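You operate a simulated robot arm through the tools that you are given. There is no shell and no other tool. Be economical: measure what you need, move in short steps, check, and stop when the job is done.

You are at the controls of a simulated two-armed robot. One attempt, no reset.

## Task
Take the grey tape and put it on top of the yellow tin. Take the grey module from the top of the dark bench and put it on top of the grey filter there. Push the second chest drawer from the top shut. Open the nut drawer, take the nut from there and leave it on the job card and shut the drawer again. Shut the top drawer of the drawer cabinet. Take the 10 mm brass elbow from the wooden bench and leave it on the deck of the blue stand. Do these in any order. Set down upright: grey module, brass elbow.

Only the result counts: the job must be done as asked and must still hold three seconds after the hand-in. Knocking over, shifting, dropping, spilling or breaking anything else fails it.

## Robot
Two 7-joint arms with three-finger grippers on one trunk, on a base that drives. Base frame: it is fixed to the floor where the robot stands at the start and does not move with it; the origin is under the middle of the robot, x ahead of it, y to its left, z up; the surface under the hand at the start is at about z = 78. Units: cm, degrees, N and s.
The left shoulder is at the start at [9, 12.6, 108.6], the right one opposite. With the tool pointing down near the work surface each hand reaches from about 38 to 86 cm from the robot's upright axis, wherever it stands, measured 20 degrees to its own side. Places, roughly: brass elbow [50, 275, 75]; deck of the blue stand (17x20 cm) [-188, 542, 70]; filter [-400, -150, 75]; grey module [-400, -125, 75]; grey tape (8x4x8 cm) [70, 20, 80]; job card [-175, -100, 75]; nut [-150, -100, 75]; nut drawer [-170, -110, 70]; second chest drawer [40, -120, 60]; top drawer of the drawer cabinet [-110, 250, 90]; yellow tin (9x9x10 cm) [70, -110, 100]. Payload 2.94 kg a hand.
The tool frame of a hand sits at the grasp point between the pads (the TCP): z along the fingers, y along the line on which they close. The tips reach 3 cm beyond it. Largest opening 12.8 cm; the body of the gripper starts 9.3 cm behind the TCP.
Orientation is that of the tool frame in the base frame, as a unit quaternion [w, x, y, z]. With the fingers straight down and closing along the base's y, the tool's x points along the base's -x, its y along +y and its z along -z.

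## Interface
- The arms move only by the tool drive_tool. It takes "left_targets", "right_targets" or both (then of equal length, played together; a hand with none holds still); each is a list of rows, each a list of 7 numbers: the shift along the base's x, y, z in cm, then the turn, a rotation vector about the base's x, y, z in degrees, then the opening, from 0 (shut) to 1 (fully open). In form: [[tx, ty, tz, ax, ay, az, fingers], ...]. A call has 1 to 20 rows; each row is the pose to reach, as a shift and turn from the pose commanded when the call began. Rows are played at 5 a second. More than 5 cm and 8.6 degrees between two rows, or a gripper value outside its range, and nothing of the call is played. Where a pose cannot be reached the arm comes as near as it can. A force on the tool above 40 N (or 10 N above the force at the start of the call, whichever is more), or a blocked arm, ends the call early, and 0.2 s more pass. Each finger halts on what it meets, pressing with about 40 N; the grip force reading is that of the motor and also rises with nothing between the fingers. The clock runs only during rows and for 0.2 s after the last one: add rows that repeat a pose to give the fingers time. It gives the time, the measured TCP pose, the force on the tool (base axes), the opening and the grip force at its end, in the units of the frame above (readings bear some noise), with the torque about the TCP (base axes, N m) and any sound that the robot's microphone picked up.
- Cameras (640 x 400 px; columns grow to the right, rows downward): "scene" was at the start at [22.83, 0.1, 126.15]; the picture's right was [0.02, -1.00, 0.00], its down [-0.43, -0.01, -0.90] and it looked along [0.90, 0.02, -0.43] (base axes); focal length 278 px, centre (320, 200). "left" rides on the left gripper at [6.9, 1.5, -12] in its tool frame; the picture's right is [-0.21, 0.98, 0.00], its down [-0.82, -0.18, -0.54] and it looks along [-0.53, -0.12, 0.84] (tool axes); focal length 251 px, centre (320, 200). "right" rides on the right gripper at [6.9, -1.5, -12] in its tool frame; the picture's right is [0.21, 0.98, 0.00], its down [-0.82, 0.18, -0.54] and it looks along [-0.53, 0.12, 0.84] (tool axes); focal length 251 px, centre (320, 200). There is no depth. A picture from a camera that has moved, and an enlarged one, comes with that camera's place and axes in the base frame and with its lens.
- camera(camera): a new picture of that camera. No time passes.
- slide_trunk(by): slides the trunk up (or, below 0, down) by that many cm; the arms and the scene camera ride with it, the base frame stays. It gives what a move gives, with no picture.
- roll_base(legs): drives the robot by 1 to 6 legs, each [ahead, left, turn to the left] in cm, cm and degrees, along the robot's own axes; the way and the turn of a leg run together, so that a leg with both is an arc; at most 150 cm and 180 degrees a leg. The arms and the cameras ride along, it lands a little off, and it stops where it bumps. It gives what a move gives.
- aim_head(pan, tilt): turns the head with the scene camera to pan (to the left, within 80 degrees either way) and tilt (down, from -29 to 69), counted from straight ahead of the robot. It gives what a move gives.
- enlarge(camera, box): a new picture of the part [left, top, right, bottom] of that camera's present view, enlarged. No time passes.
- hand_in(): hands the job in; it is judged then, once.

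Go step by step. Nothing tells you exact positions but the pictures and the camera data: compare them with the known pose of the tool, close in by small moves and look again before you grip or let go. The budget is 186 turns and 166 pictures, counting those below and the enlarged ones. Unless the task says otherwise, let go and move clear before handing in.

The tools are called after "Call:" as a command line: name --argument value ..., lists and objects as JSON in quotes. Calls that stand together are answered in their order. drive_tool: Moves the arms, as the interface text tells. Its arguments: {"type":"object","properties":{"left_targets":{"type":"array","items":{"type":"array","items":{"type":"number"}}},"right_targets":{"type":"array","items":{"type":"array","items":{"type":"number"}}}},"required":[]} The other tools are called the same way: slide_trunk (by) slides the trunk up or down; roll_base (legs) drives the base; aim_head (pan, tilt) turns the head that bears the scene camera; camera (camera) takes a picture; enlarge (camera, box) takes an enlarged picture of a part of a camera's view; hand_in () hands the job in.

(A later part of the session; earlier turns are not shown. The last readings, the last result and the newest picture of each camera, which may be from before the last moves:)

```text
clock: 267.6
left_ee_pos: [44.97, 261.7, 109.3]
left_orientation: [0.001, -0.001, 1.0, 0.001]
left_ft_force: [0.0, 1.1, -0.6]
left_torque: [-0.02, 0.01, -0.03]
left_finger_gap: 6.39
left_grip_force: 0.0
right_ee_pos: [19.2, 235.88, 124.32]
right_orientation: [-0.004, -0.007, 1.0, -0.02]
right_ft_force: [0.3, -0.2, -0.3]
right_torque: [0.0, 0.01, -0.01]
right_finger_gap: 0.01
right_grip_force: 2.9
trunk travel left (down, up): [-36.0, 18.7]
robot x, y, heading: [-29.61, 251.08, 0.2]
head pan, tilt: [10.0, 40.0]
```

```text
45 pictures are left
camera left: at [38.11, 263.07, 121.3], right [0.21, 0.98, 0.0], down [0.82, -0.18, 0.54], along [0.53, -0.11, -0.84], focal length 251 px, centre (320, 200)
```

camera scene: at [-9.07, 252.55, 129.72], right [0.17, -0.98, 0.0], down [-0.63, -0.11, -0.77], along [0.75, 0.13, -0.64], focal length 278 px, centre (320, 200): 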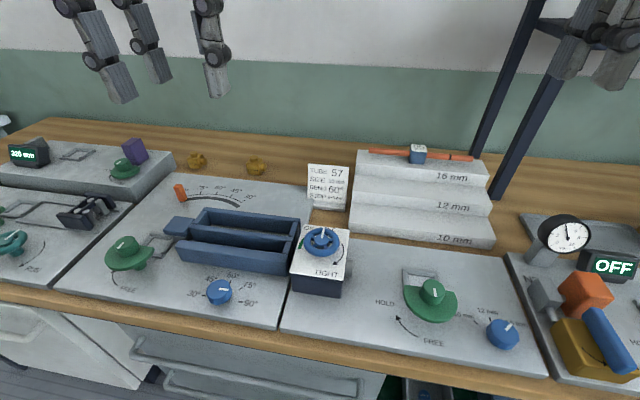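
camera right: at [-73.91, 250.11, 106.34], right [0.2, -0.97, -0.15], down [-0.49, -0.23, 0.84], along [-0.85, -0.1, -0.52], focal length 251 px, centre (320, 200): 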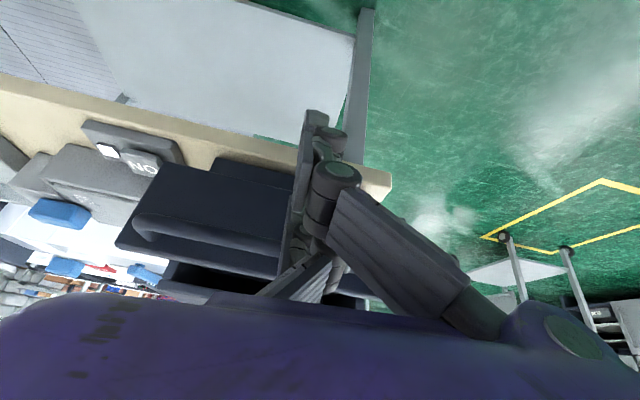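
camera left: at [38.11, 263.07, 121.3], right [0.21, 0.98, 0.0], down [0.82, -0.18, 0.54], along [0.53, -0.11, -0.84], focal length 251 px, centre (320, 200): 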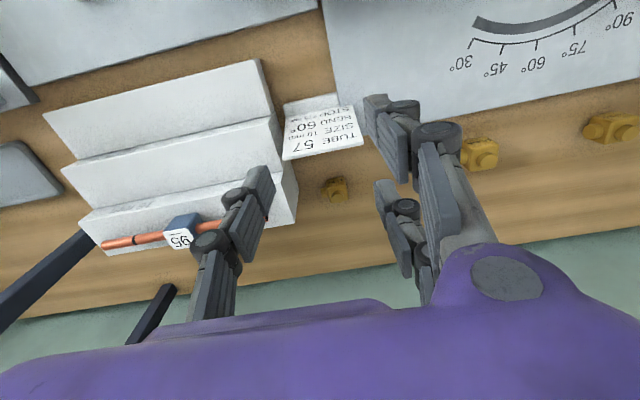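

Call:
enlarge --camera "left" --box '[240, 60, 400, 240]'

```text
2.22 times, centred on (320, 150) of left
camera zoom: at [38.11, 263.07, 121.3], right [0.21, 0.98, 0.0], down [0.82, -0.18, 0.54], along [0.53, -0.11, -0.84], focal length 559 px, centre (320, 311)
```

zoom: 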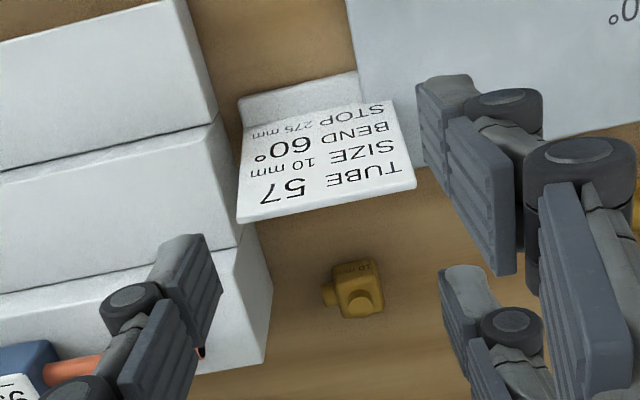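

The 10 mm elbow is confirmed at about (60.3, 261.2). The card top reaches z≈90.5 at x≈50, and the steps are to the right. I move above the elbow with an 18° tilt.

Call:
drive_tool --left_targets '[[3.8, 0, -1, 0, -4.5, 0, 0.5], [7.6, 0, -2, 0, -9, 0, 0.5], [11.4, -0.1, -4, 0, -13.5, 0, 0.5], [15.3, -0.2, -6, 0, -18, 0, 0.5], [15.3, -0.2, -9, 0, -18, 0, 0.5], [15.3, -0.2, -9, 0, -18, 0, 0.5]]'

Call:
camera --camera "left"

Call:
camera --camera "scene"

```text
clock: 269.0
left_ee_pos: [58.34, 261.92, 100.55]
left_orientation: [0.158, -0.001, 0.987, 0.002]
left_ft_force: [0.0, 0.6, 0.0]
left_torque: [0.0, -0.02, -0.03]
left_finger_gap: 6.4
left_grip_force: 0.1
left hand out of reach, approached as far as the arm can: row 3, 4, 5, 6
right_ee_pos: [19.16, 235.94, 124.44]
right_orientation: [-0.004, -0.007, 1.0, -0.021]
right_ft_force: [0.1, 0.4, -0.2]
right_torque: [0.01, -0.02, 0.01]
right_finger_gap: 0.01
right_grip_force: 2.7
trunk travel left (down, up): [-36.0, 18.7]
robot x, y, heading: [-29.64, 250.93, -0.0]
head pan, tilt: [10.0, 40.0]
```

```text
43 pictures are left
camera left: at [48.01, 263.35, 109.72], right [0.2, 0.98, 0.07], down [0.61, -0.18, 0.77], along [0.76, -0.11, -0.64], focal length 251 px, centre (320, 200)
```

left: 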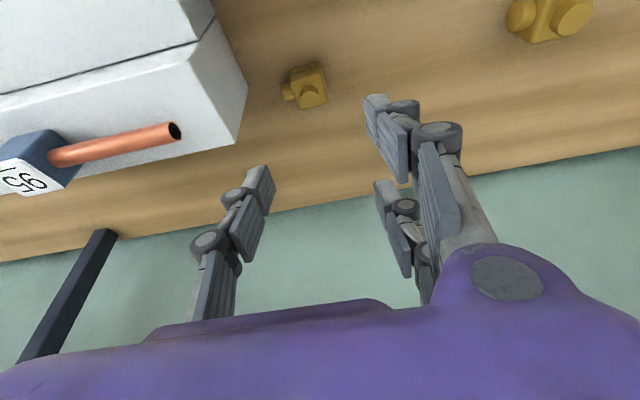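

```text
42 pictures are left
camera scene: at [-9.1, 252.59, 129.72], right [0.17, -0.98, 0.0], down [-0.63, -0.11, -0.77], along [0.75, 0.13, -0.64], focal length 278 px, centre (320, 200)
```

scene: 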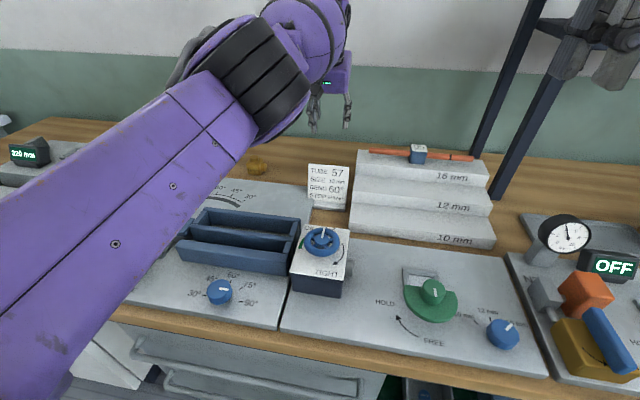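

I nudge the base 2.5 cm forward to gain reach.

Call:
roll_base --legs '[[2.5, 0, 0]]'

Call:
drive_tool --left_targets '[[0, 0, 0, 0, 0, 0, 0.5], [0, 0, 0, 0, 0, 0, 0.5]]'

```text
clock: 269.8
left_ee_pos: [60.42, 261.82, 100.74]
left_orientation: [0.158, 0.0, 0.987, 0.001]
left_ft_force: [0.2, 0.5, 0.3]
left_torque: [0.01, -0.02, -0.01]
left_finger_gap: 6.41
left_grip_force: 0.1
right_ee_pos: [21.42, 235.81, 124.57]
right_orientation: [-0.002, -0.007, 1.0, -0.021]
right_ft_force: [-0.1, -0.1, -0.6]
right_torque: [0.01, -0.07, 0.0]
right_finger_gap: 0.03
right_grip_force: 2.6
trunk travel left (down, up): [-36.0, 18.7]
robot x, y, heading: [-27.36, 251.17, -0.1]
head pan, tilt: [10.0, 40.0]
```

```text
clock: 270.4
left_ee_pos: [60.69, 261.75, 100.41]
left_orientation: [0.157, 0.0, 0.988, 0.001]
left_ft_force: [0.5, -0.9, 0.3]
left_torque: [0.0, 0.0, -0.02]
left_finger_gap: 6.41
left_grip_force: 0.0
right_ee_pos: [21.56, 235.87, 124.44]
right_orientation: [-0.004, -0.007, 1.0, -0.02]
right_ft_force: [0.1, 0.1, -0.6]
right_torque: [-0.03, 0.03, 0.01]
right_finger_gap: 0.03
right_grip_force: 3.3
trunk travel left (down, up): [-36.0, 18.7]
robot x, y, heading: [-27.0, 250.9, -0.3]
head pan, tilt: [10.0, 40.0]
```

Call:
drive_tool --left_targets '[[-0.2, -0.1, -3, 0, 0, 0, 0.5], [-0.3, -0.2, -6, 0, 0, 0, 0.5], [-0.3, -0.2, -9, 0, 0, 0, 0.5], [-0.3, -0.2, -9, 0, 0, 0, 0.5]]'

Call:
camera --camera "left"

Call:
enlarge --camera "scene" --box '[240, 80, 440, 240]'

```text
clock: 271.4
left_ee_pos: [60.84, 261.32, 91.38]
left_orientation: [0.156, 0.001, 0.988, 0.0]
left_ft_force: [0.6, -0.4, 0.2]
left_torque: [0.01, 0.01, 0.0]
left_finger_gap: 6.4
left_grip_force: 0.2
left hand out of reach, approached as far as the arm can: row 2
right_ee_pos: [21.52, 235.77, 124.45]
right_orientation: [-0.004, -0.008, 1.0, -0.02]
right_ft_force: [-1.2, -0.1, 0.2]
right_torque: [-0.02, -0.02, 0.0]
right_finger_gap: 0.0
right_grip_force: 3.7
trunk travel left (down, up): [-36.0, 18.7]
robot x, y, heading: [-27.7, 251.51, 0.1]
head pan, tilt: [10.0, 40.0]
```

```text
41 pictures are left
camera left: at [50.58, 262.88, 100.64], right [0.2, 0.98, 0.07], down [0.61, -0.18, 0.77], along [0.76, -0.12, -0.64], focal length 251 px, centre (320, 200)
```

left: 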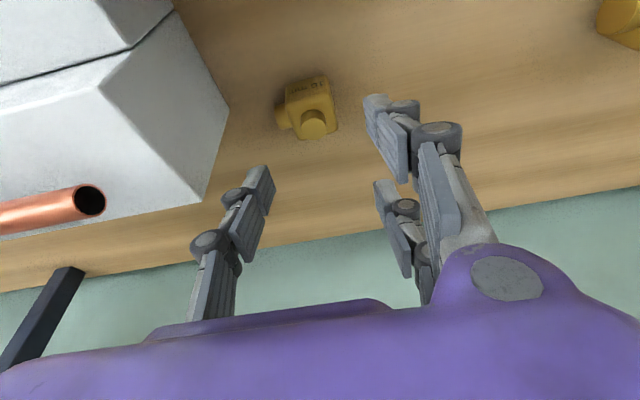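

```text
2.50 times, centred on (340, 160) of scene
camera zoom: at [-6.73, 252.53, 129.72], right [0.17, -0.98, 0.0], down [-0.63, -0.11, -0.77], along [0.75, 0.13, -0.64], focal length 695 px, centre (270, 300)
```

zoom: 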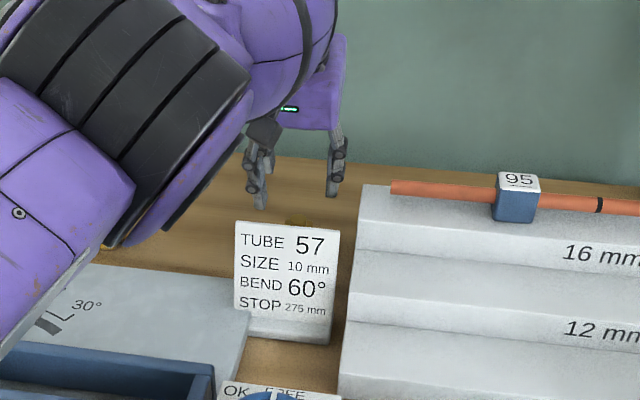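

Aligned within half a centimetre. I descend the rest of the way with a slightly narrower opening.

Call:
drive_tool --left_targets '[[-0.5, -0.1, -2, 0, 0, 0, 0.45], [-0.9, -0.2, -4, 0, 0, 0, 0.45], [-0.9, -0.2, -5.5, 0, 0, 0, 0.45], [-0.9, -0.2, -5.5, 0, 0, 0, 0.45]]'

Call:
camera --camera "left"

Call:
enlarge --camera "scene" --box '[240, 80, 440, 240]'

```text
clock: 272.4
left_ee_pos: [60.5, 261.31, 86.14]
left_orientation: [0.156, 0.001, 0.988, 0.001]
left_ft_force: [-0.2, -0.9, 0.1]
left_torque: [0.02, -0.01, -0.01]
left_finger_gap: 5.75
left_grip_force: 0.0
left hand out of reach, approached as far as the arm can: row 1, 2, 3, 4
right_ee_pos: [21.66, 235.78, 124.41]
right_orientation: [-0.003, -0.007, 1.0, -0.02]
right_ft_force: [0.3, -0.5, 0.1]
right_torque: [0.02, -0.01, 0.02]
right_finger_gap: 0.01
right_grip_force: 2.9
trunk travel left (down, up): [-36.0, 18.7]
robot x, y, heading: [-26.77, 251.19, -0.1]
head pan, tilt: [10.0, 40.0]
```

```text
39 pictures are left
camera left: at [50.24, 262.78, 95.36], right [0.2, 0.98, 0.07], down [0.61, -0.18, 0.77], along [0.76, -0.12, -0.64], focal length 251 px, centre (320, 200)
```

left: 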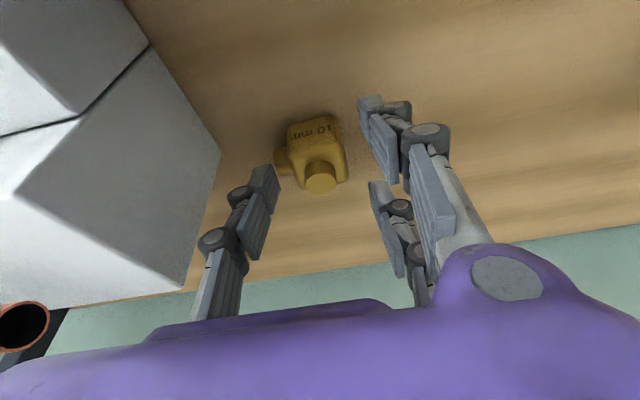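

```text
2.50 times, centred on (340, 160) of scene
camera zoom: at [-6.71, 252.53, 129.72], right [0.17, -0.98, 0.0], down [-0.63, -0.11, -0.77], along [0.75, 0.13, -0.64], focal length 695 px, centre (270, 300)
```

zoom: 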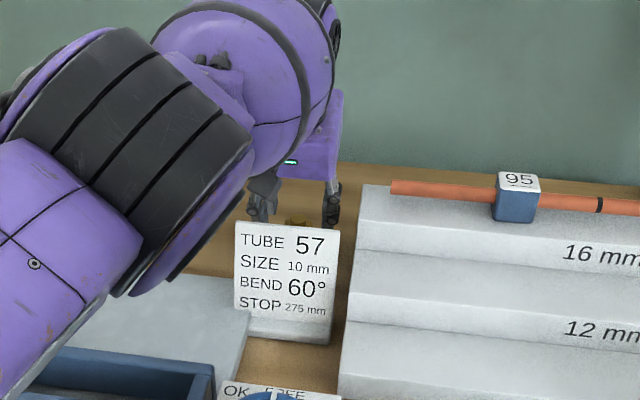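

The stub is right at the left finger's edge. I widen slightly, shift −y, and lower by 1 cm.

Call:
drive_tool --left_targets '[[0, 0, 0.3, 0, 0, 0, 0.52], [0, -0.5, 0.3, 0, 0, 0, 0.52], [0, -0.5, -0.6, 0, 0, 0, 0.52], [0, -0.5, -1.2, 0, 0, 0, 0.52], [0, -0.5, -1.2, 0, 0, 0, 0.52]]'

Call:
camera --camera "left"

```text
clock: 273.6
left_ee_pos: [60.42, 260.72, 85.05]
left_orientation: [0.157, -0.001, 0.988, 0.0]
left_ft_force: [-0.4, -0.9, -0.4]
left_torque: [0.0, -0.02, 0.0]
left_finger_gap: 6.67
left_grip_force: 0.0
right_ee_pos: [21.63, 235.84, 124.4]
right_orientation: [-0.004, -0.007, 1.0, -0.022]
right_ft_force: [-0.1, 0.3, 0.0]
right_torque: [0.0, 0.0, 0.02]
right_finger_gap: 0.0
right_grip_force: 3.4
trunk travel left (down, up): [-36.0, 18.7]
robot x, y, heading: [-27.38, 251.15, -0.0]
head pan, tilt: [10.0, 40.0]
```

```text
37 pictures are left
camera left: at [50.06, 262.19, 94.23], right [0.2, 0.98, 0.07], down [0.61, -0.18, 0.77], along [0.76, -0.12, -0.64], focal length 251 px, centre (320, 200)
```

left: 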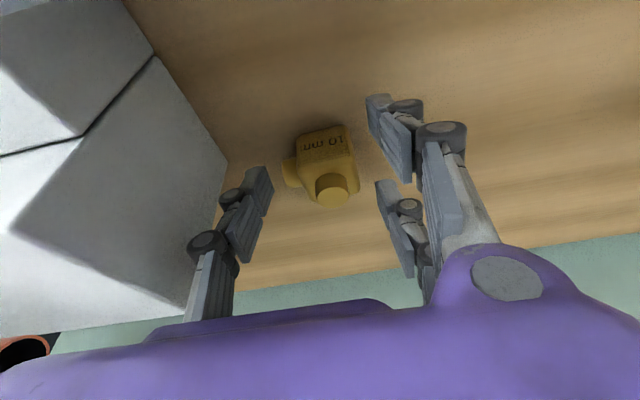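

Well centred. I close on the elbow.

Call:
drive_tool --left_targets '[[0, 0, -0.2, 0, 0, 0, 0.42], [0, 0, -0.2, 0, 0, 0, 0.32], [0, 0, -0.2, 0, 0, 0, 0.22], [0, 0, -0.2, 0, 0, 0, 0.15], [0, 0, -0.2, 0, 0, 0, 0.15]]'

Call:
camera --camera "left"

```text
clock: 274.8
left_ee_pos: [60.27, 260.71, 84.74]
left_orientation: [0.157, 0.001, 0.988, 0.001]
left_ft_force: [1.6, -1.8, 2.1]
left_torque: [-0.15, -0.06, 0.01]
left_finger_gap: 4.67
left_grip_force: 40.1
right_ee_pos: [21.53, 235.84, 124.38]
right_orientation: [-0.004, -0.008, 1.0, -0.021]
right_ft_force: [0.3, 0.4, 0.6]
right_torque: [0.01, 0.0, -0.02]
right_finger_gap: 0.0
right_grip_force: 2.8
trunk travel left (down, up): [-36.0, 18.7]
robot x, y, heading: [-26.99, 251.06, -0.1]
head pan, tilt: [10.0, 40.0]
```

```text
36 pictures are left
camera left: at [50.1, 262.26, 94.05], right [0.2, 0.98, 0.07], down [0.61, -0.18, 0.77], along [0.76, -0.12, -0.64], focal length 251 px, centre (320, 200)
```

left: 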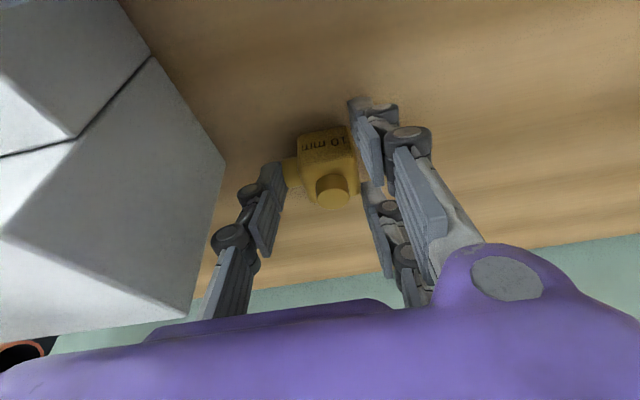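

Gripped. I lift it straight up, then back.

Call:
drive_tool --left_targets '[[0, 0, 2, 0, 0, 0, 0.15], [0, 0, 5, 0, 0, 0, 0.15], [0, 0, 9, 0, 0, 0, 0.15], [-0.5, 0, 13, 0, 0, 0, 0.15], [-2, 0, 17, 0, 0, 0, 0.15], [-5, 0, 20, 0, 0, 0, 0.15], [-9, 0, 22, 0, 0, 0, 0.15], [-13, 0, 24, 0, 0, 0, 0.15], [-17, 0, 26, 0, 0, 0, 0.15], [-21, 0, 28, 0, 0, 0, 0.15], [-25, 0, 29, 0, 0, 0, 0.15], [-29, 0, 30, 0, 0, 0, 0.15]]'

Call:
camera --camera "left"

Call:
camera --camera "scene"

```text
clock: 277.4
left_ee_pos: [54.0, 257.03, 122.25]
left_orientation: [0.155, 0.0, 0.988, 0.001]
left_ft_force: [1.1, 1.0, -2.3]
left_torque: [-0.04, 0.05, -0.04]
left_finger_gap: 4.65
left_grip_force: 39.9
left hand out of reach, approached as far as the arm can: row 2, 3, 4, 5, 6, 7, 8, 9, 10, 11, 12
right_ee_pos: [21.63, 235.87, 124.28]
right_orientation: [-0.003, -0.007, 1.0, -0.021]
right_ft_force: [0.6, -0.2, -0.1]
right_torque: [-0.02, 0.06, 0.0]
right_finger_gap: 0.0
right_grip_force: 2.7
trunk travel left (down, up): [-36.0, 18.7]
robot x, y, heading: [-27.31, 250.59, 0.3]
head pan, tilt: [10.0, 40.0]
```

```text
35 pictures are left
camera left: at [43.76, 258.48, 131.64], right [0.2, 0.98, 0.07], down [0.62, -0.18, 0.77], along [0.76, -0.11, -0.64], focal length 251 px, centre (320, 200)
```

left: 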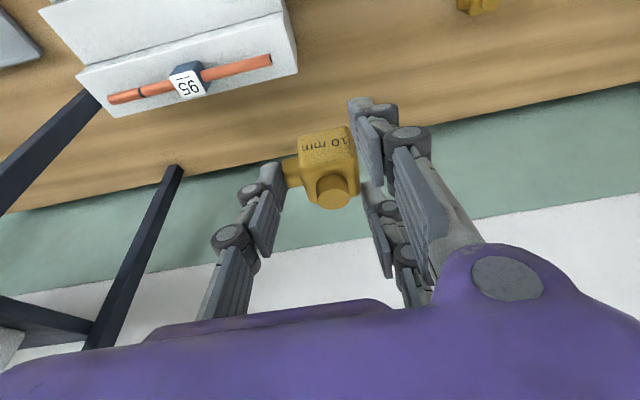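

```text
34 pictures are left
camera scene: at [-6.65, 252.55, 129.7], right [0.17, -0.98, 0.0], down [-0.63, -0.11, -0.77], along [0.75, 0.13, -0.64], focal length 278 px, centre (320, 200)
```

scene: 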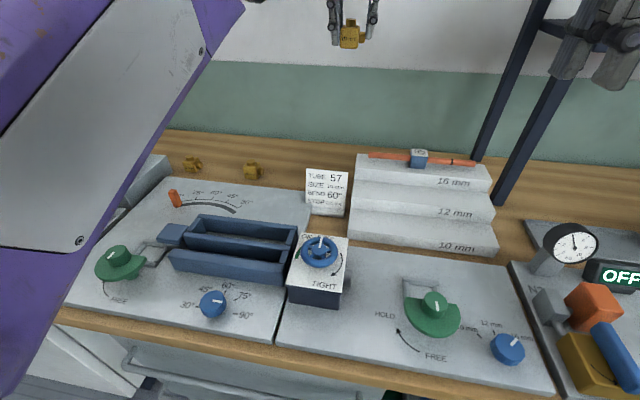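

The elbow is held well. I back the base away, then recover the arm pose.

Call:
roll_base --legs '[[-20, 0, 0]]'

Call:
drive_tool --left_targets '[[-2, 0, 4, 0, 0, 0, 0.15], [-4, 0, 8, 0, 0, 0, 0.15], [-7, 0, 12, 0, 0, 0, 0.15], [-11, 0, 14, 0, 0, 0, 0.15], [-15, 0, 14, 0, 0, 0, 0.15], [-19, 0, 14, 0, 0, 0, 0.15], [-19, 0, 14, 0, 0, 0, 0.15]]'

```text
clock: 279.0
left_ee_pos: [34.34, 257.08, 122.31]
left_orientation: [0.155, -0.001, 0.988, 0.001]
left_ft_force: [-0.6, 0.4, -1.1]
left_torque: [-0.01, 0.01, 0.03]
left_finger_gap: 4.65
left_grip_force: 40.0
right_ee_pos: [1.99, 235.81, 124.29]
right_orientation: [-0.004, -0.007, 1.0, -0.021]
right_ft_force: [-0.1, -0.6, -1.2]
right_torque: [0.0, 0.02, 0.01]
right_finger_gap: 0.0
right_grip_force: 3.0
trunk travel left (down, up): [-36.0, 18.7]
robot x, y, heading: [-46.9, 251.06, -0.1]
head pan, tilt: [10.0, 40.0]
```

```text
clock: 280.6
left_ee_pos: [21.83, 255.09, 140.8]
left_orientation: [0.154, 0.001, 0.988, 0.001]
left_ft_force: [0.1, -0.4, -2.5]
left_torque: [-0.02, 0.06, -0.01]
left_finger_gap: 4.63
left_grip_force: 40.0
left hand out of reach, approached as far as the arm can: row 4, 5, 6, 7
right_ee_pos: [1.97, 235.81, 124.34]
right_orientation: [-0.005, -0.007, 1.0, -0.019]
right_ft_force: [0.7, 1.5, 0.0]
right_torque: [0.02, 0.02, 0.01]
right_finger_gap: 0.01
right_grip_force: 3.1
trunk travel left (down, up): [-36.0, 18.7]
robot x, y, heading: [-46.88, 251.2, 0.1]
head pan, tilt: [10.0, 40.0]
```

Call:
drive_tool --left_targets '[[0, 4, 0, 0, 0, 0, 0.15], [0, 8, 0, 0, 0, 0, 0.15], [-2, 10, -2, 0, 0, 0, 0.15], [-4, 12, -4, 0, 0, 0, 0.15], [-6, 12, -7, 0, 0, 0, 0.15], [-7, 12, -11, 0, 0, 0, 0.15], [-7, 12, -15, 0, 0, 0, 0.15], [-7, 12, -15, 0, 0, 0, 0.15]]'

Call:
camera --camera "left"

```text
clock: 282.4
left_ee_pos: [28.0, 266.71, 135.49]
left_orientation: [0.154, -0.001, 0.988, 0.001]
left_ft_force: [0.1, -0.1, -2.3]
left_torque: [0.02, 0.03, 0.04]
left_finger_gap: 4.64
left_grip_force: 40.0
left hand out of reach, approached as far as the arm can: row 1, 2, 3, 4, 5, 6, 7, 8
right_ee_pos: [1.98, 235.83, 124.44]
right_orientation: [-0.004, -0.007, 1.0, -0.021]
right_ft_force: [0.6, -0.7, 0.0]
right_torque: [0.01, -0.02, -0.02]
right_finger_gap: 0.0
right_grip_force: 2.8
trunk travel left (down, up): [-36.0, 18.7]
robot x, y, heading: [-47.05, 251.05, -0.1]
head pan, tilt: [10.0, 40.0]
```

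```text
33 pictures are left
camera left: at [17.76, 268.15, 144.79], right [0.2, 0.98, 0.07], down [0.62, -0.18, 0.77], along [0.76, -0.11, -0.64], focal length 251 px, centre (320, 200)
```

left: 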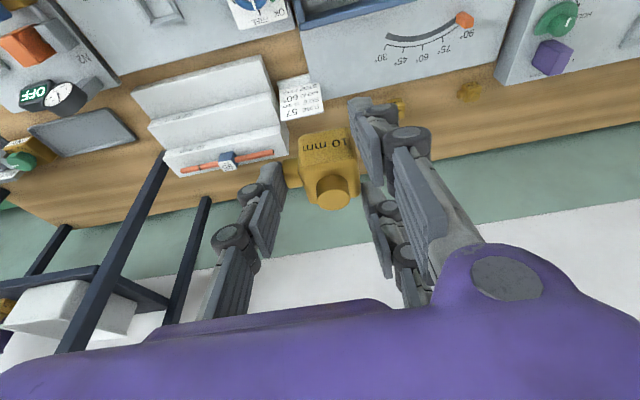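

Call:
drive_tool --left_targets '[[0, 0, 4, 0, 0, 0, 0.15], [0, 0, 8, 0, 0, 0, 0.15], [0, 0, 12, 0, 0, 0, 0.15], [0, 0, 16, 0, 0, 0, 0.15], [-3, 0, 18, 0, 0, 0, 0.15], [-3, 0, 18, 0, 0, 0, 0.15]]'

```text
clock: 283.8
left_ee_pos: [20.03, 266.81, 144.75]
left_orientation: [0.155, 0.0, 0.988, 0.0]
left_ft_force: [0.0, 0.1, -3.2]
left_torque: [-0.01, 0.02, -0.02]
left_finger_gap: 4.64
left_grip_force: 39.9
left hand out of reach, approached as far as the arm can: row 1, 2, 3, 4, 5, 6
right_ee_pos: [1.77, 235.91, 124.45]
right_orientation: [-0.003, -0.007, 1.0, -0.021]
right_ft_force: [-0.5, 0.1, -0.5]
right_torque: [0.01, 0.0, 0.0]
right_finger_gap: 0.01
right_grip_force: 2.7
trunk travel left (down, up): [-36.0, 18.7]
robot x, y, heading: [-46.89, 251.15, -0.1]
head pan, tilt: [10.0, 40.0]
```

The arm is stuck fully extended. I try changing the tilt while drawing in, to break the straight-arm posture.

Call:
drive_tool --left_targets '[[0, 2, 0, 0, -6, 0, 0.15], [0, 4, 0, 0, -12, 0, 0.15], [0, 6, 0, 0, -18, 0, 0.15], [0, 6, 0, 0, -12, 0, 0.15], [0, 6, 0, 0, -6, 0, 0.15], [0, 6, 0, 0, 0, 0, 0.15], [0, 6, 0, 0, 6, 0, 0.15], [0, 6, 0, 0, 12, 0, 0.15], [0, 6, 0, 0, 18, 0, 0.15], [0, 6, 0, 0, 18, 0, 0.15]]'

```text
clock: 285.5
left_ee_pos: [19.4, 281.32, 141.9]
left_orientation: [0.12, -0.054, 0.99, -0.047]
left_ft_force: [-0.4, -1.3, -1.9]
left_torque: [0.04, 0.04, 0.04]
left_finger_gap: 4.63
left_grip_force: 39.5
left hand out of reach, approached as far as the arm can: row 6, 7, 8
right_ee_pos: [1.95, 235.81, 124.38]
right_orientation: [-0.003, -0.008, 1.0, -0.021]
right_ft_force: [-0.8, -0.2, 0.4]
right_torque: [0.03, -0.02, 0.0]
right_finger_gap: 0.02
right_grip_force: 2.5
trunk travel left (down, up): [-36.0, 18.7]
robot x, y, heading: [-47.03, 251.17, 0.0]
head pan, tilt: [10.0, 40.0]
stopped in row 8 (left hand): the arm was blocked; the commanded pose is now the measured one
```

Escaped, and the command now equals the measured pose. I lower gently while restoring the orientation.

Call:
drive_tool --left_targets '[[-1, -1, -4, 0, 0, 0, 0.15], [-2, -2, -8, 0, 0, 0, 0.15], [-3, -3, -12, 0, 0, 0, 0.15], [-3, -4, -16, 0, 0, 0, 0.15], [-3, -5, -20, 0, 0, 0, 0.15], [-3, -5, -20, 0, 0, 0, 0.15]]'

Call:
camera --camera "left"

```text
clock: 286.9
left_ee_pos: [15.98, 276.25, 121.9]
left_orientation: [0.122, -0.05, 0.99, -0.046]
left_ft_force: [-0.2, -0.4, -2.3]
left_torque: [-0.02, 0.02, -0.01]
left_finger_gap: 4.61
left_grip_force: 40.1
right_ee_pos: [1.88, 236.11, 124.43]
right_orientation: [-0.003, -0.008, 1.0, -0.021]
right_ft_force: [0.1, -0.4, -0.4]
right_torque: [0.01, 0.0, 0.0]
right_finger_gap: 0.01
right_grip_force: 2.6
trunk travel left (down, up): [-36.0, 18.7]
robot x, y, heading: [-47.12, 251.16, 0.1]
head pan, tilt: [10.0, 40.0]
```

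```text
32 pictures are left
camera left: at [6.21, 277.85, 131.7], right [0.12, 0.99, -0.05], down [0.67, -0.05, 0.74], along [0.73, -0.12, -0.67], focal length 251 px, centre (320, 200)
```

left: 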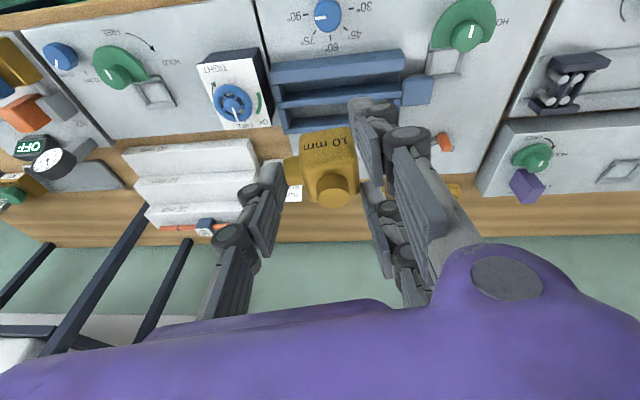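

The elbow is still held. I turn to face +y and drive up the aisle toward the blue stand.

Call:
roll_base --legs '[[-5, 0, 0], [0, 0, 90], [125, 0, 0]]'

Call:
aim_head --pan 40 --tilt 18

Call:
camera --camera "scene"

```text
clock: 297.6
left_ee_pos: [-84.16, 437.91, 121.91]
left_orientation: [-0.117, 0.755, -0.643, -0.056]
left_ft_force: [-0.9, 0.6, -2.5]
left_torque: [-0.03, -0.03, 0.02]
left_finger_gap: 4.61
left_grip_force: 40.1
right_ee_pos: [-43.16, 426.14, 124.43]
right_orientation: [-0.013, 0.732, -0.681, 0.017]
right_ft_force: [0.3, 0.1, 0.4]
right_torque: [-0.03, 0.01, 0.03]
right_finger_gap: 0.0
right_grip_force: 3.1
trunk travel left (down, up): [-36.0, 18.7]
robot x, y, heading: [-55.39, 376.39, 93.3]
head pan, tilt: [10.0, 40.0]
```

```text
clock: 298.5
left_ee_pos: [-84.07, 437.99, 121.83]
left_orientation: [-0.117, 0.755, -0.643, -0.057]
left_ft_force: [0.7, 0.0, -2.3]
left_torque: [-0.05, -0.01, 0.05]
left_finger_gap: 4.61
left_grip_force: 40.2
right_ee_pos: [-43.22, 426.18, 124.41]
right_orientation: [-0.012, 0.732, -0.681, 0.017]
right_ft_force: [-0.1, -0.2, -0.9]
right_torque: [0.01, 0.02, 0.03]
right_finger_gap: 0.0
right_grip_force: 2.9
trunk travel left (down, up): [-36.0, 18.7]
robot x, y, heading: [-55.27, 376.57, 93.5]
head pan, tilt: [40.0, 18.0]
```

```text
31 pictures are left
camera scene: at [-62.61, 395.38, 133.17], right [0.73, 0.69, 0.0], down [0.21, -0.23, -0.95], along [-0.65, 0.69, -0.31], focal length 278 px, centre (320, 200)
```

scene: 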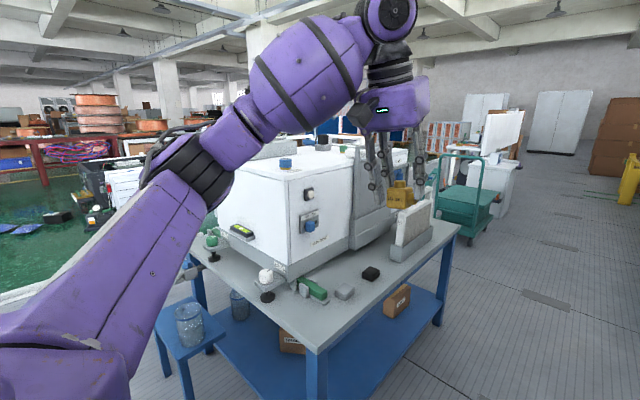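

The deck is hidden behind the blue machine table. I drive past the table and look left.

Call:
roll_base --legs '[[0, -8, -3.5], [130, 0, 0], [50, 0, 0]]'

Call:
aim_head --pan 70 --tilt 20

Call:
camera --camera "scene"

```text
clock: 308.4
left_ee_pos: [-74.21, 616.88, 121.89]
left_orientation: [-0.119, 0.737, -0.663, -0.055]
left_ft_force: [-0.9, 0.4, -2.6]
left_torque: [-0.02, -0.02, 0.0]
left_finger_gap: 4.59
left_grip_force: 40.2
right_ee_pos: [-33.98, 603.05, 124.44]
right_orientation: [-0.013, 0.715, -0.699, 0.017]
right_ft_force: [0.4, 0.3, 0.0]
right_torque: [-0.03, -0.03, 0.0]
right_finger_gap: 0.01
right_grip_force: 2.7
trunk travel left (down, up): [-36.0, 18.7]
robot x, y, heading: [-49.28, 554.05, 90.3]
head pan, tilt: [40.0, 18.0]
```

```text
clock: 309.4
left_ee_pos: [-74.24, 616.93, 121.87]
left_orientation: [-0.119, 0.737, -0.663, -0.055]
left_ft_force: [0.6, -0.2, -1.7]
left_torque: [-0.02, -0.01, -0.04]
left_finger_gap: 4.58
left_grip_force: 40.3
right_ee_pos: [-34.14, 602.98, 124.53]
right_orientation: [-0.012, 0.714, -0.7, 0.017]
right_ft_force: [-0.4, -1.2, -0.1]
right_torque: [0.0, -0.01, -0.04]
right_finger_gap: 0.02
right_grip_force: 2.8
trunk travel left (down, up): [-36.0, 18.7]
robot x, y, heading: [-49.18, 553.95, 90.3]
head pan, tilt: [70.0, 20.0]
```

```text
30 pictures are left
camera scene: at [-57.79, 569.33, 132.85], right [0.34, 0.94, 0.0], down [0.32, -0.12, -0.94], along [-0.88, 0.32, -0.34], focal length 278 px, centre (320, 200)
```

scene: 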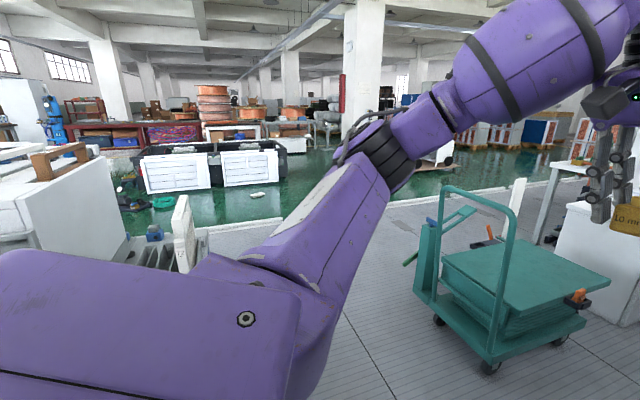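

Call:
roll_base --legs '[[0, 0, 89]]'

Call:
aim_head --pan 5 --tilt 25

Call:
camera --camera "scene"

```text
clock: 313.6
left_ee_pos: [-111.46, 528.04, 121.96]
left_orientation: [-0.044, 0.99, 0.059, -0.123]
left_ft_force: [0.4, 0.0, -2.6]
left_torque: [-0.01, -0.03, 0.04]
left_finger_gap: 4.62
left_grip_force: 40.1
right_ee_pos: [-98.11, 568.5, 124.33]
right_orientation: [-0.021, 1.0, 0.016, 0.004]
right_ft_force: [0.4, 0.4, 0.2]
right_torque: [0.0, 0.0, 0.0]
right_finger_gap: 0.01
right_grip_force: 2.8
trunk travel left (down, up): [-36.0, 18.7]
robot x, y, heading: [-48.93, 554.47, -178.8]
head pan, tilt: [70.0, 20.0]
```

```text
clock: 315.0
left_ee_pos: [-111.56, 528.12, 121.97]
left_orientation: [-0.045, 0.99, 0.058, -0.122]
left_ft_force: [0.6, -1.4, -2.2]
left_torque: [0.02, -0.04, -0.01]
left_finger_gap: 4.58
left_grip_force: 39.7
right_ee_pos: [-98.11, 568.61, 124.45]
right_orientation: [-0.021, 1.0, 0.016, 0.004]
right_ft_force: [0.7, 0.0, -0.5]
right_torque: [0.01, 0.01, -0.01]
right_finger_gap: 0.0
right_grip_force: 3.0
trunk travel left (down, up): [-36.0, 18.7]
robot x, y, heading: [-49.13, 553.94, -179.2]
head pan, tilt: [5.0, 25.0]
```

```text
29 pictures are left
camera scene: at [-70.29, 552.84, 132.04], right [-0.1, 0.99, 0.0], down [0.42, 0.04, -0.91], along [-0.9, -0.09, -0.42], focal length 278 px, centre (320, 200)
```

scene: 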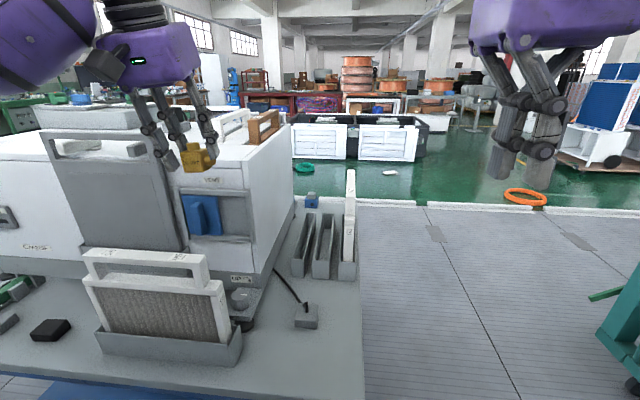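

The deck should be just beyond this table's far edge. I drive around the table's end and face it from the +y side.

Call:
roll_base --legs '[[0, -62, -1], [70, 0, 0]]'

Call:
aim_head --pan 35 --tilt 30

Call:
camera --camera "scene"

```text
clock: 324.4
left_ee_pos: [-183.71, 591.79, 121.95]
left_orientation: [-0.046, 0.99, 0.047, -0.123]
left_ft_force: [0.5, 1.2, -2.7]
left_torque: [0.0, -0.04, -0.03]
left_finger_gap: 4.57
left_grip_force: 39.5
right_ee_pos: [-169.5, 632.03, 124.43]
right_orientation: [-0.021, 1.0, 0.006, 0.003]
right_ft_force: [0.3, -0.3, 0.3]
right_torque: [0.0, 0.05, -0.02]
right_finger_gap: 0.0
right_grip_force: 3.1
trunk travel left (down, up): [-36.0, 18.7]
robot x, y, heading: [-120.57, 616.77, 179.7]
head pan, tilt: [5.0, 25.0]
```

```text
clock: 325.4
left_ee_pos: [-183.62, 592.04, 121.83]
left_orientation: [-0.045, 0.99, 0.048, -0.122]
left_ft_force: [-0.1, -0.5, -2.0]
left_torque: [0.0, -0.03, 0.03]
left_finger_gap: 4.57
left_grip_force: 40.3
right_ee_pos: [-169.43, 632.01, 124.46]
right_orientation: [-0.021, 1.0, 0.006, 0.003]
right_ft_force: [0.0, -0.1, 0.0]
right_torque: [0.02, 0.01, -0.01]
right_finger_gap: 0.0
right_grip_force: 2.8
trunk travel left (down, up): [-36.0, 18.7]
robot x, y, heading: [-121.03, 616.69, 179.9]
head pan, tilt: [35.0, 30.0]
```

```text
28 pictures are left
camera scene: at [-140.23, 611.44, 131.25], right [-0.57, 0.82, 0.0], down [0.41, 0.29, -0.87], along [-0.71, -0.49, -0.5], focal length 278 px, centre (320, 200)
```

scene: 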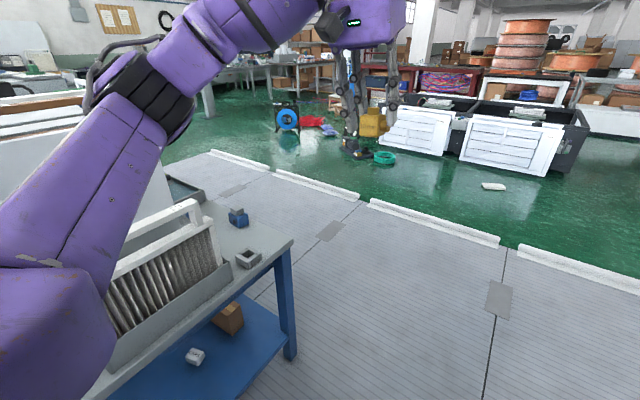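

The small blue object on the table corner triangulates to about (−193, 537, 74), so that is the blue stand. I enlarge it.

Call:
enlarge --camera "scene" --box '[160, 160, 320, 280]'

```text
3.33 times, centred on (240, 220) of scene
camera zoom: at [-140.23, 611.44, 131.25], right [-0.57, 0.82, 0.0], down [0.41, 0.29, -0.87], along [-0.71, -0.49, -0.5], focal length 926 px, centre (587, 133)
```

zoom: 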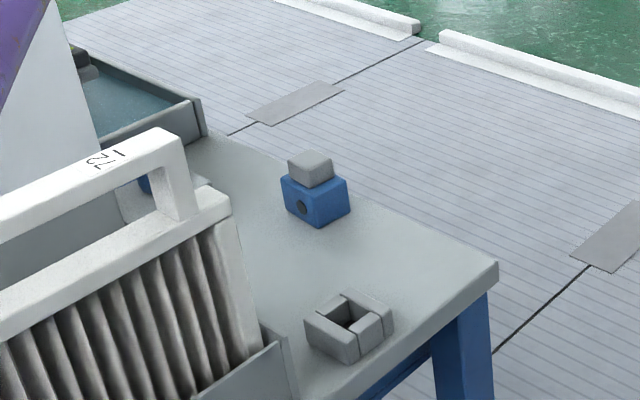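

The blue gadget is too small to be a 17×20 cm deck, though there's a tray-like blue deck just behind it. I drive further around and face −y for a clear view.

Call:
roll_base --legs '[[85, 0, 0], [0, 0, 90]]'

Call:
aim_head --pan 0 --tilt 30

Call:
camera --camera "scene"

```text
clock: 333.7
left_ee_pos: [-185.13, 553.09, 121.99]
left_orientation: [0.05, 0.684, 0.718, -0.121]
left_ft_force: [0.7, 0.3, -2.3]
left_torque: [0.03, 0.0, -0.03]
left_finger_gap: 4.55
left_grip_force: 39.8
right_ee_pos: [-224.6, 569.37, 124.34]
right_orientation: [-0.017, 0.72, 0.694, -0.012]
right_ft_force: [-0.2, 0.6, 0.4]
right_torque: [-0.02, 0.0, -0.02]
right_finger_gap: 0.0
right_grip_force: 2.2
trunk travel left (down, up): [-36.0, 18.7]
robot x, y, heading: [-206.93, 617.19, -92.8]
head pan, tilt: [35.0, 30.0]
```

```text
clock: 334.7
left_ee_pos: [-185.09, 553.08, 121.88]
left_orientation: [0.05, 0.684, 0.718, -0.119]
left_ft_force: [-1.2, -1.3, -3.1]
left_torque: [0.05, 0.0, 0.0]
left_finger_gap: 4.52
left_grip_force: 40.6
right_ee_pos: [-224.59, 569.22, 124.38]
right_orientation: [-0.017, 0.72, 0.694, -0.012]
right_ft_force: [0.2, -0.2, -0.2]
right_torque: [-0.01, 0.0, 0.0]
right_finger_gap: 0.0
right_grip_force: 2.5
trunk travel left (down, up): [-36.0, 18.7]
robot x, y, heading: [-206.62, 617.57, -93.0]
head pan, tilt: [0.0, 30.0]
```

```text
26 pictures are left
camera scene: at [-207.79, 596.05, 131.25], right [-1.0, 0.05, 0.0], down [0.03, 0.5, -0.87], along [-0.04, -0.86, -0.5], focal length 278 px, centre (320, 200)
```

scene: 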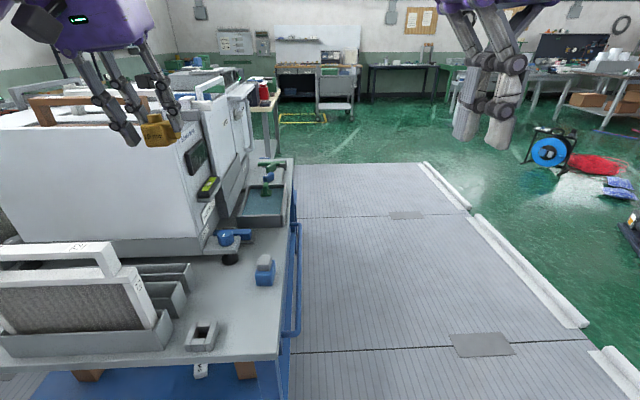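

The listed place (−188, 542, 70) falls on bare tabletop of this blue-framed stand, whose top is near z 71. I enlarge that area to check.

Call:
enlarge --camera "scene" --box '[140, 210, 320, 370]'

Call:
camera --camera "left"

```text
2.50 times, centred on (230, 290) of scene
camera zoom: at [-207.79, 596.05, 131.25], right [-1.0, 0.05, 0.0], down [0.03, 0.5, -0.87], along [-0.04, -0.86, -0.5], focal length 695 px, centre (545, -25)
```

zoom: 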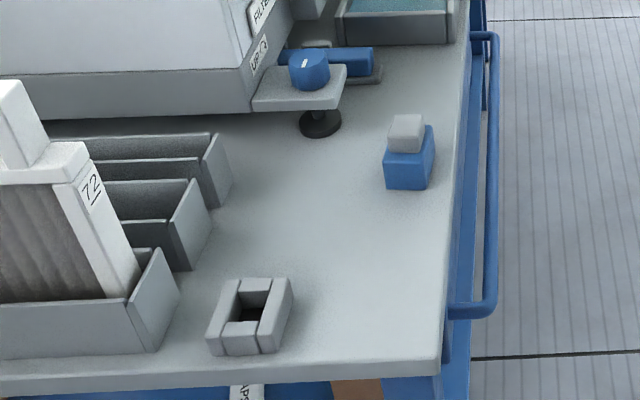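

```text
24 pictures are left
camera left: at [-182.92, 562.77, 131.7], right [0.98, -0.17, -0.05], down [-0.08, -0.67, 0.74], along [-0.16, -0.72, -0.68], focal length 251 px, centre (320, 200)
```

left: 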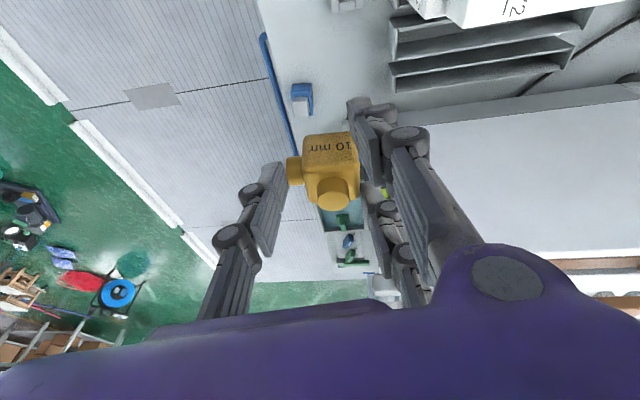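

The free patch centres right on the listed spot. I restore the grip tilt so that the elbow is level and come down above (−188, 542).

Call:
drive_tool --left_targets '[[-0.5, -2, -2, -0.8, -1.2, 0.2, 0.15], [-1, -4, -4.5, -1.7, -2.4, 0.4, 0.15], [-1.5, -6, -8, -2.5, -3.6, 0.5, 0.15], [-2, -8, -11.5, -3.4, -4.8, 0.7, 0.15], [-2.5, -10, -15, -4.2, -6, 0.9, 0.15], [-2.9, -11, -19, -4.2, -6, 0.9, 0.15], [-2.9, -11, -23, -4.2, -6, 0.9, 0.15], [-2.9, -11, -27, -4.2, -6, 0.9, 0.15], [-2.9, -11, -31, -4.2, -6, 0.9, 0.15], [-2.9, -11, -31, -4.2, -6, 0.9, 0.15]]'

Call:
camera --camera "left"

Call:
camera --camera "scene"

```text
clock: 336.9
left_ee_pos: [-188.25, 541.86, 91.14]
left_orientation: [0.115, 0.681, 0.715, -0.11]
left_ft_force: [0.8, -0.7, -1.9]
left_torque: [0.03, 0.0, -0.01]
left_finger_gap: 4.56
left_grip_force: 39.4
right_ee_pos: [-224.52, 569.33, 124.41]
right_orientation: [-0.018, 0.72, 0.694, -0.012]
right_ft_force: [-0.2, 0.5, 1.2]
right_torque: [-0.02, 0.0, 0.01]
right_finger_gap: 0.0
right_grip_force: 3.0
trunk travel left (down, up): [-36.0, 18.7]
robot x, y, heading: [-206.61, 617.37, -92.8]
head pan, tilt: [0.0, 30.0]
```

```text
23 pictures are left
camera left: at [-187.24, 552.32, 100.4], right [0.99, -0.16, 0.07], down [-0.15, -0.62, 0.77], along [-0.08, -0.77, -0.63], focal length 251 px, centre (320, 200)
```

left: 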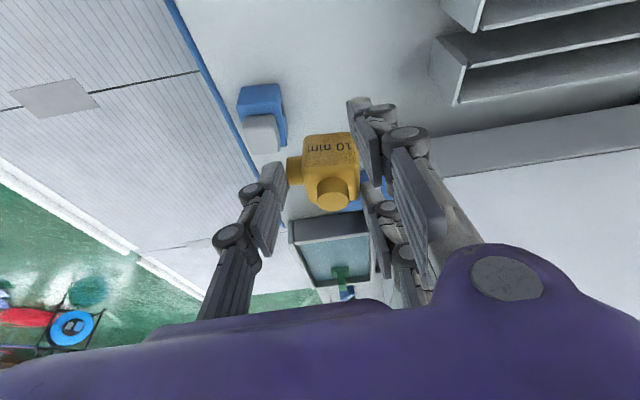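

```text
22 pictures are left
camera scene: at [-207.8, 596.09, 131.26], right [-1.0, 0.05, 0.0], down [0.03, 0.5, -0.87], along [-0.04, -0.86, -0.5], focal length 278 px, centre (320, 200)
```

scene: 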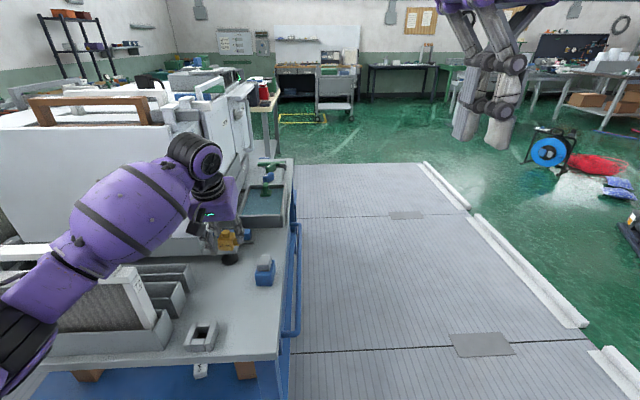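

The left forearm would come close to the filter rack when lowering here. It's safer to approach from the open −x side, so I raise the hand and drive around.

Call:
drive_tool --left_targets '[[0, 0, 4, 0, 0, 0, 0.15], [0, 1, 8, 0, 0, 0, 0.15], [0, 2, 12, 0, 0, 0, 0.15], [0, 3, 16, 0, 0, 0, 0.15], [0, 4, 20, 0, 0, 0, 0.15], [0, 6, 24, 0, 0, 0, 0.15], [0, 8, 27, 0, 0, 0, 0.15], [0, 11, 29, 0, 0, 0, 0.15], [0, 11, 29, 0, 0, 0, 0.15]]'

Call:
roll_base --legs '[[0, -58, 0], [88, 0, 0], [0, 0, 93]]'

Call:
aim_head --pan 10 --tilt 40

Call:
camera --camera "scene"

```text
clock: 338.9
left_ee_pos: [-188.19, 553.03, 119.94]
left_orientation: [0.115, 0.681, 0.714, -0.11]
left_ft_force: [-0.3, -0.8, -2.8]
left_torque: [0.06, -0.01, 0.02]
left_finger_gap: 4.55
left_grip_force: 39.5
right_ee_pos: [-224.44, 569.25, 124.4]
right_orientation: [-0.017, 0.72, 0.694, -0.012]
right_ft_force: [0.9, 0.0, 0.5]
right_torque: [0.06, 0.02, -0.02]
right_finger_gap: 0.02
right_grip_force: 2.4
trunk travel left (down, up): [-36.0, 18.7]
robot x, y, heading: [-206.69, 617.49, -93.1]
head pan, tilt: [0.0, 30.0]
```

```text
clock: 352.6
left_ee_pos: [-204.85, 553.06, 119.93]
left_orientation: [0.159, -0.039, 0.986, 0.005]
left_ft_force: [0.3, -0.4, -0.3]
left_torque: [0.0, 0.0, 0.0]
left_finger_gap: 1.89
left_grip_force: 0.0
right_ee_pos: [-219.92, 516.38, 124.47]
right_orientation: [-0.004, 0.003, 1.0, -0.021]
right_ft_force: [-0.4, 0.1, 0.3]
right_torque: [-0.03, 0.0, 0.02]
right_finger_gap: 0.03
right_grip_force: 2.8
trunk travel left (down, up): [-36.0, 18.7]
robot x, y, heading: [-268.4, 532.87, -1.2]
head pan, tilt: [0.0, 30.0]
```

```text
clock: 353.3
left_ee_pos: [-204.83, 553.12, 119.9]
left_orientation: [0.159, -0.039, 0.987, 0.006]
left_ft_force: [0.8, 0.2, -0.5]
left_torque: [0.01, 0.02, -0.04]
left_finger_gap: 1.92
left_grip_force: 0.1
right_ee_pos: [-219.91, 516.45, 124.43]
right_orientation: [-0.004, 0.003, 1.0, -0.021]
right_ft_force: [-0.7, -0.4, 0.2]
right_torque: [0.01, -0.02, -0.02]
right_finger_gap: 0.0
right_grip_force: 3.2
trunk travel left (down, up): [-36.0, 18.7]
robot x, y, heading: [-268.56, 532.32, -1.2]
head pan, tilt: [10.0, 40.0]
```

```text
21 pictures are left
camera scene: at [-247.82, 533.6, 129.72], right [0.15, -0.99, 0.0], down [-0.63, -0.1, -0.77], along [0.76, 0.12, -0.64], focal length 278 px, centre (320, 200)
```

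scene: 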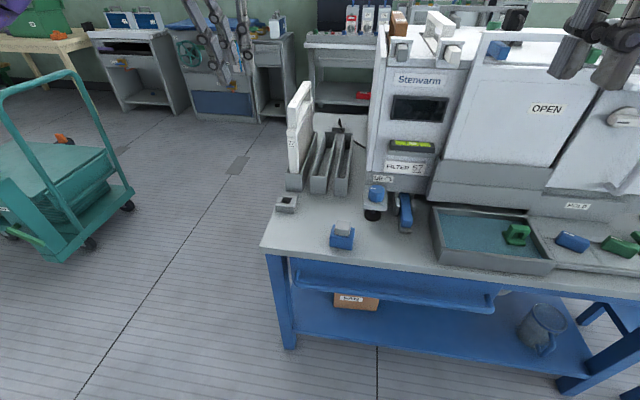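

The elbow has slipped out: the left gap is now 1.9 cm. I need to find it on the floor along the drive path.

Call:
enlarge --camera "scene" --box '[160, 20, 340, 130]'

Call:
camera --camera "left"

Call:
aim_head --pan 0 --tilt 66

Call:
camera --camera "scene"

```text
3.56 times, centred on (250, 75) of scene
camera zoom: at [-247.82, 533.6, 129.72], right [0.15, -0.99, 0.0], down [-0.63, -0.1, -0.77], along [0.76, 0.12, -0.64], focal length 988 px, centre (569, 644)
```

zoom: 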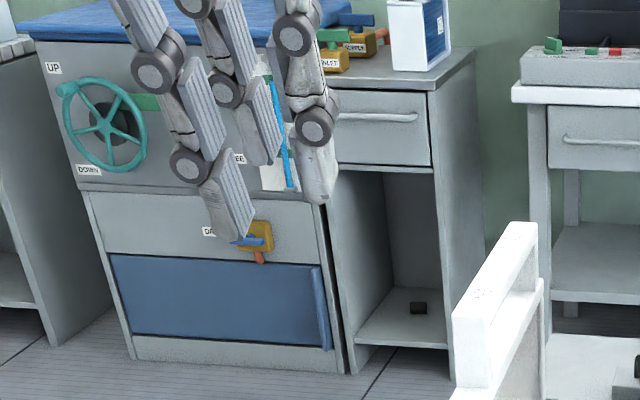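

```text
19 pictures are left
camera left: at [-215.15, 553.77, 129.13], right [0.13, 0.99, 0.07], down [0.62, -0.13, 0.77], along [0.77, -0.06, -0.63], focal length 251 px, centre (320, 200)
```

left: 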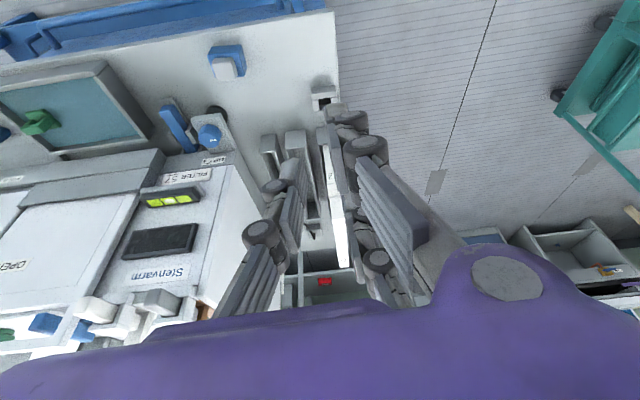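

```text
clock: 354.2
left_ee_pos: [-204.52, 553.01, 120.01]
left_orientation: [0.159, -0.039, 0.986, 0.007]
left_ft_force: [-0.6, 0.0, -0.1]
left_torque: [0.02, 0.0, -0.01]
left_finger_gap: 1.92
left_grip_force: 0.2
right_ee_pos: [-220.01, 516.31, 124.35]
right_orientation: [-0.004, 0.004, 1.0, -0.021]
right_ft_force: [1.0, 1.1, -0.4]
right_torque: [0.0, 0.01, -0.02]
right_finger_gap: 0.03
right_grip_force: 3.0
trunk travel left (down, up): [-36.0, 18.7]
robot x, y, heading: [-268.59, 532.69, -1.3]
head pan, tilt: [0.0, 66.0]
```

```text
18 pictures are left
camera scene: at [-250.27, 532.18, 126.38], right [-0.02, -1.0, 0.0], down [-0.91, 0.02, -0.41], along [0.41, -0.01, -0.91], focal length 278 px, centre (320, 200)
```

scene: 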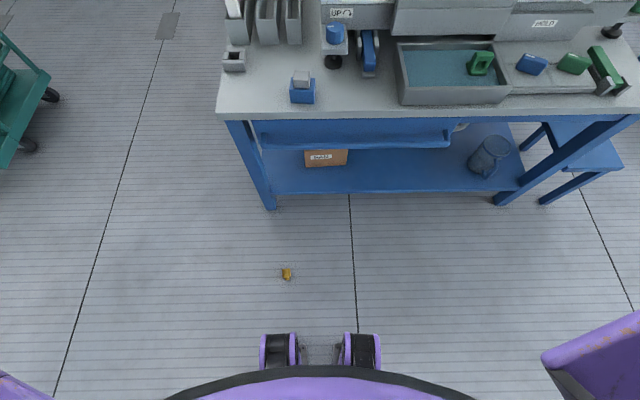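

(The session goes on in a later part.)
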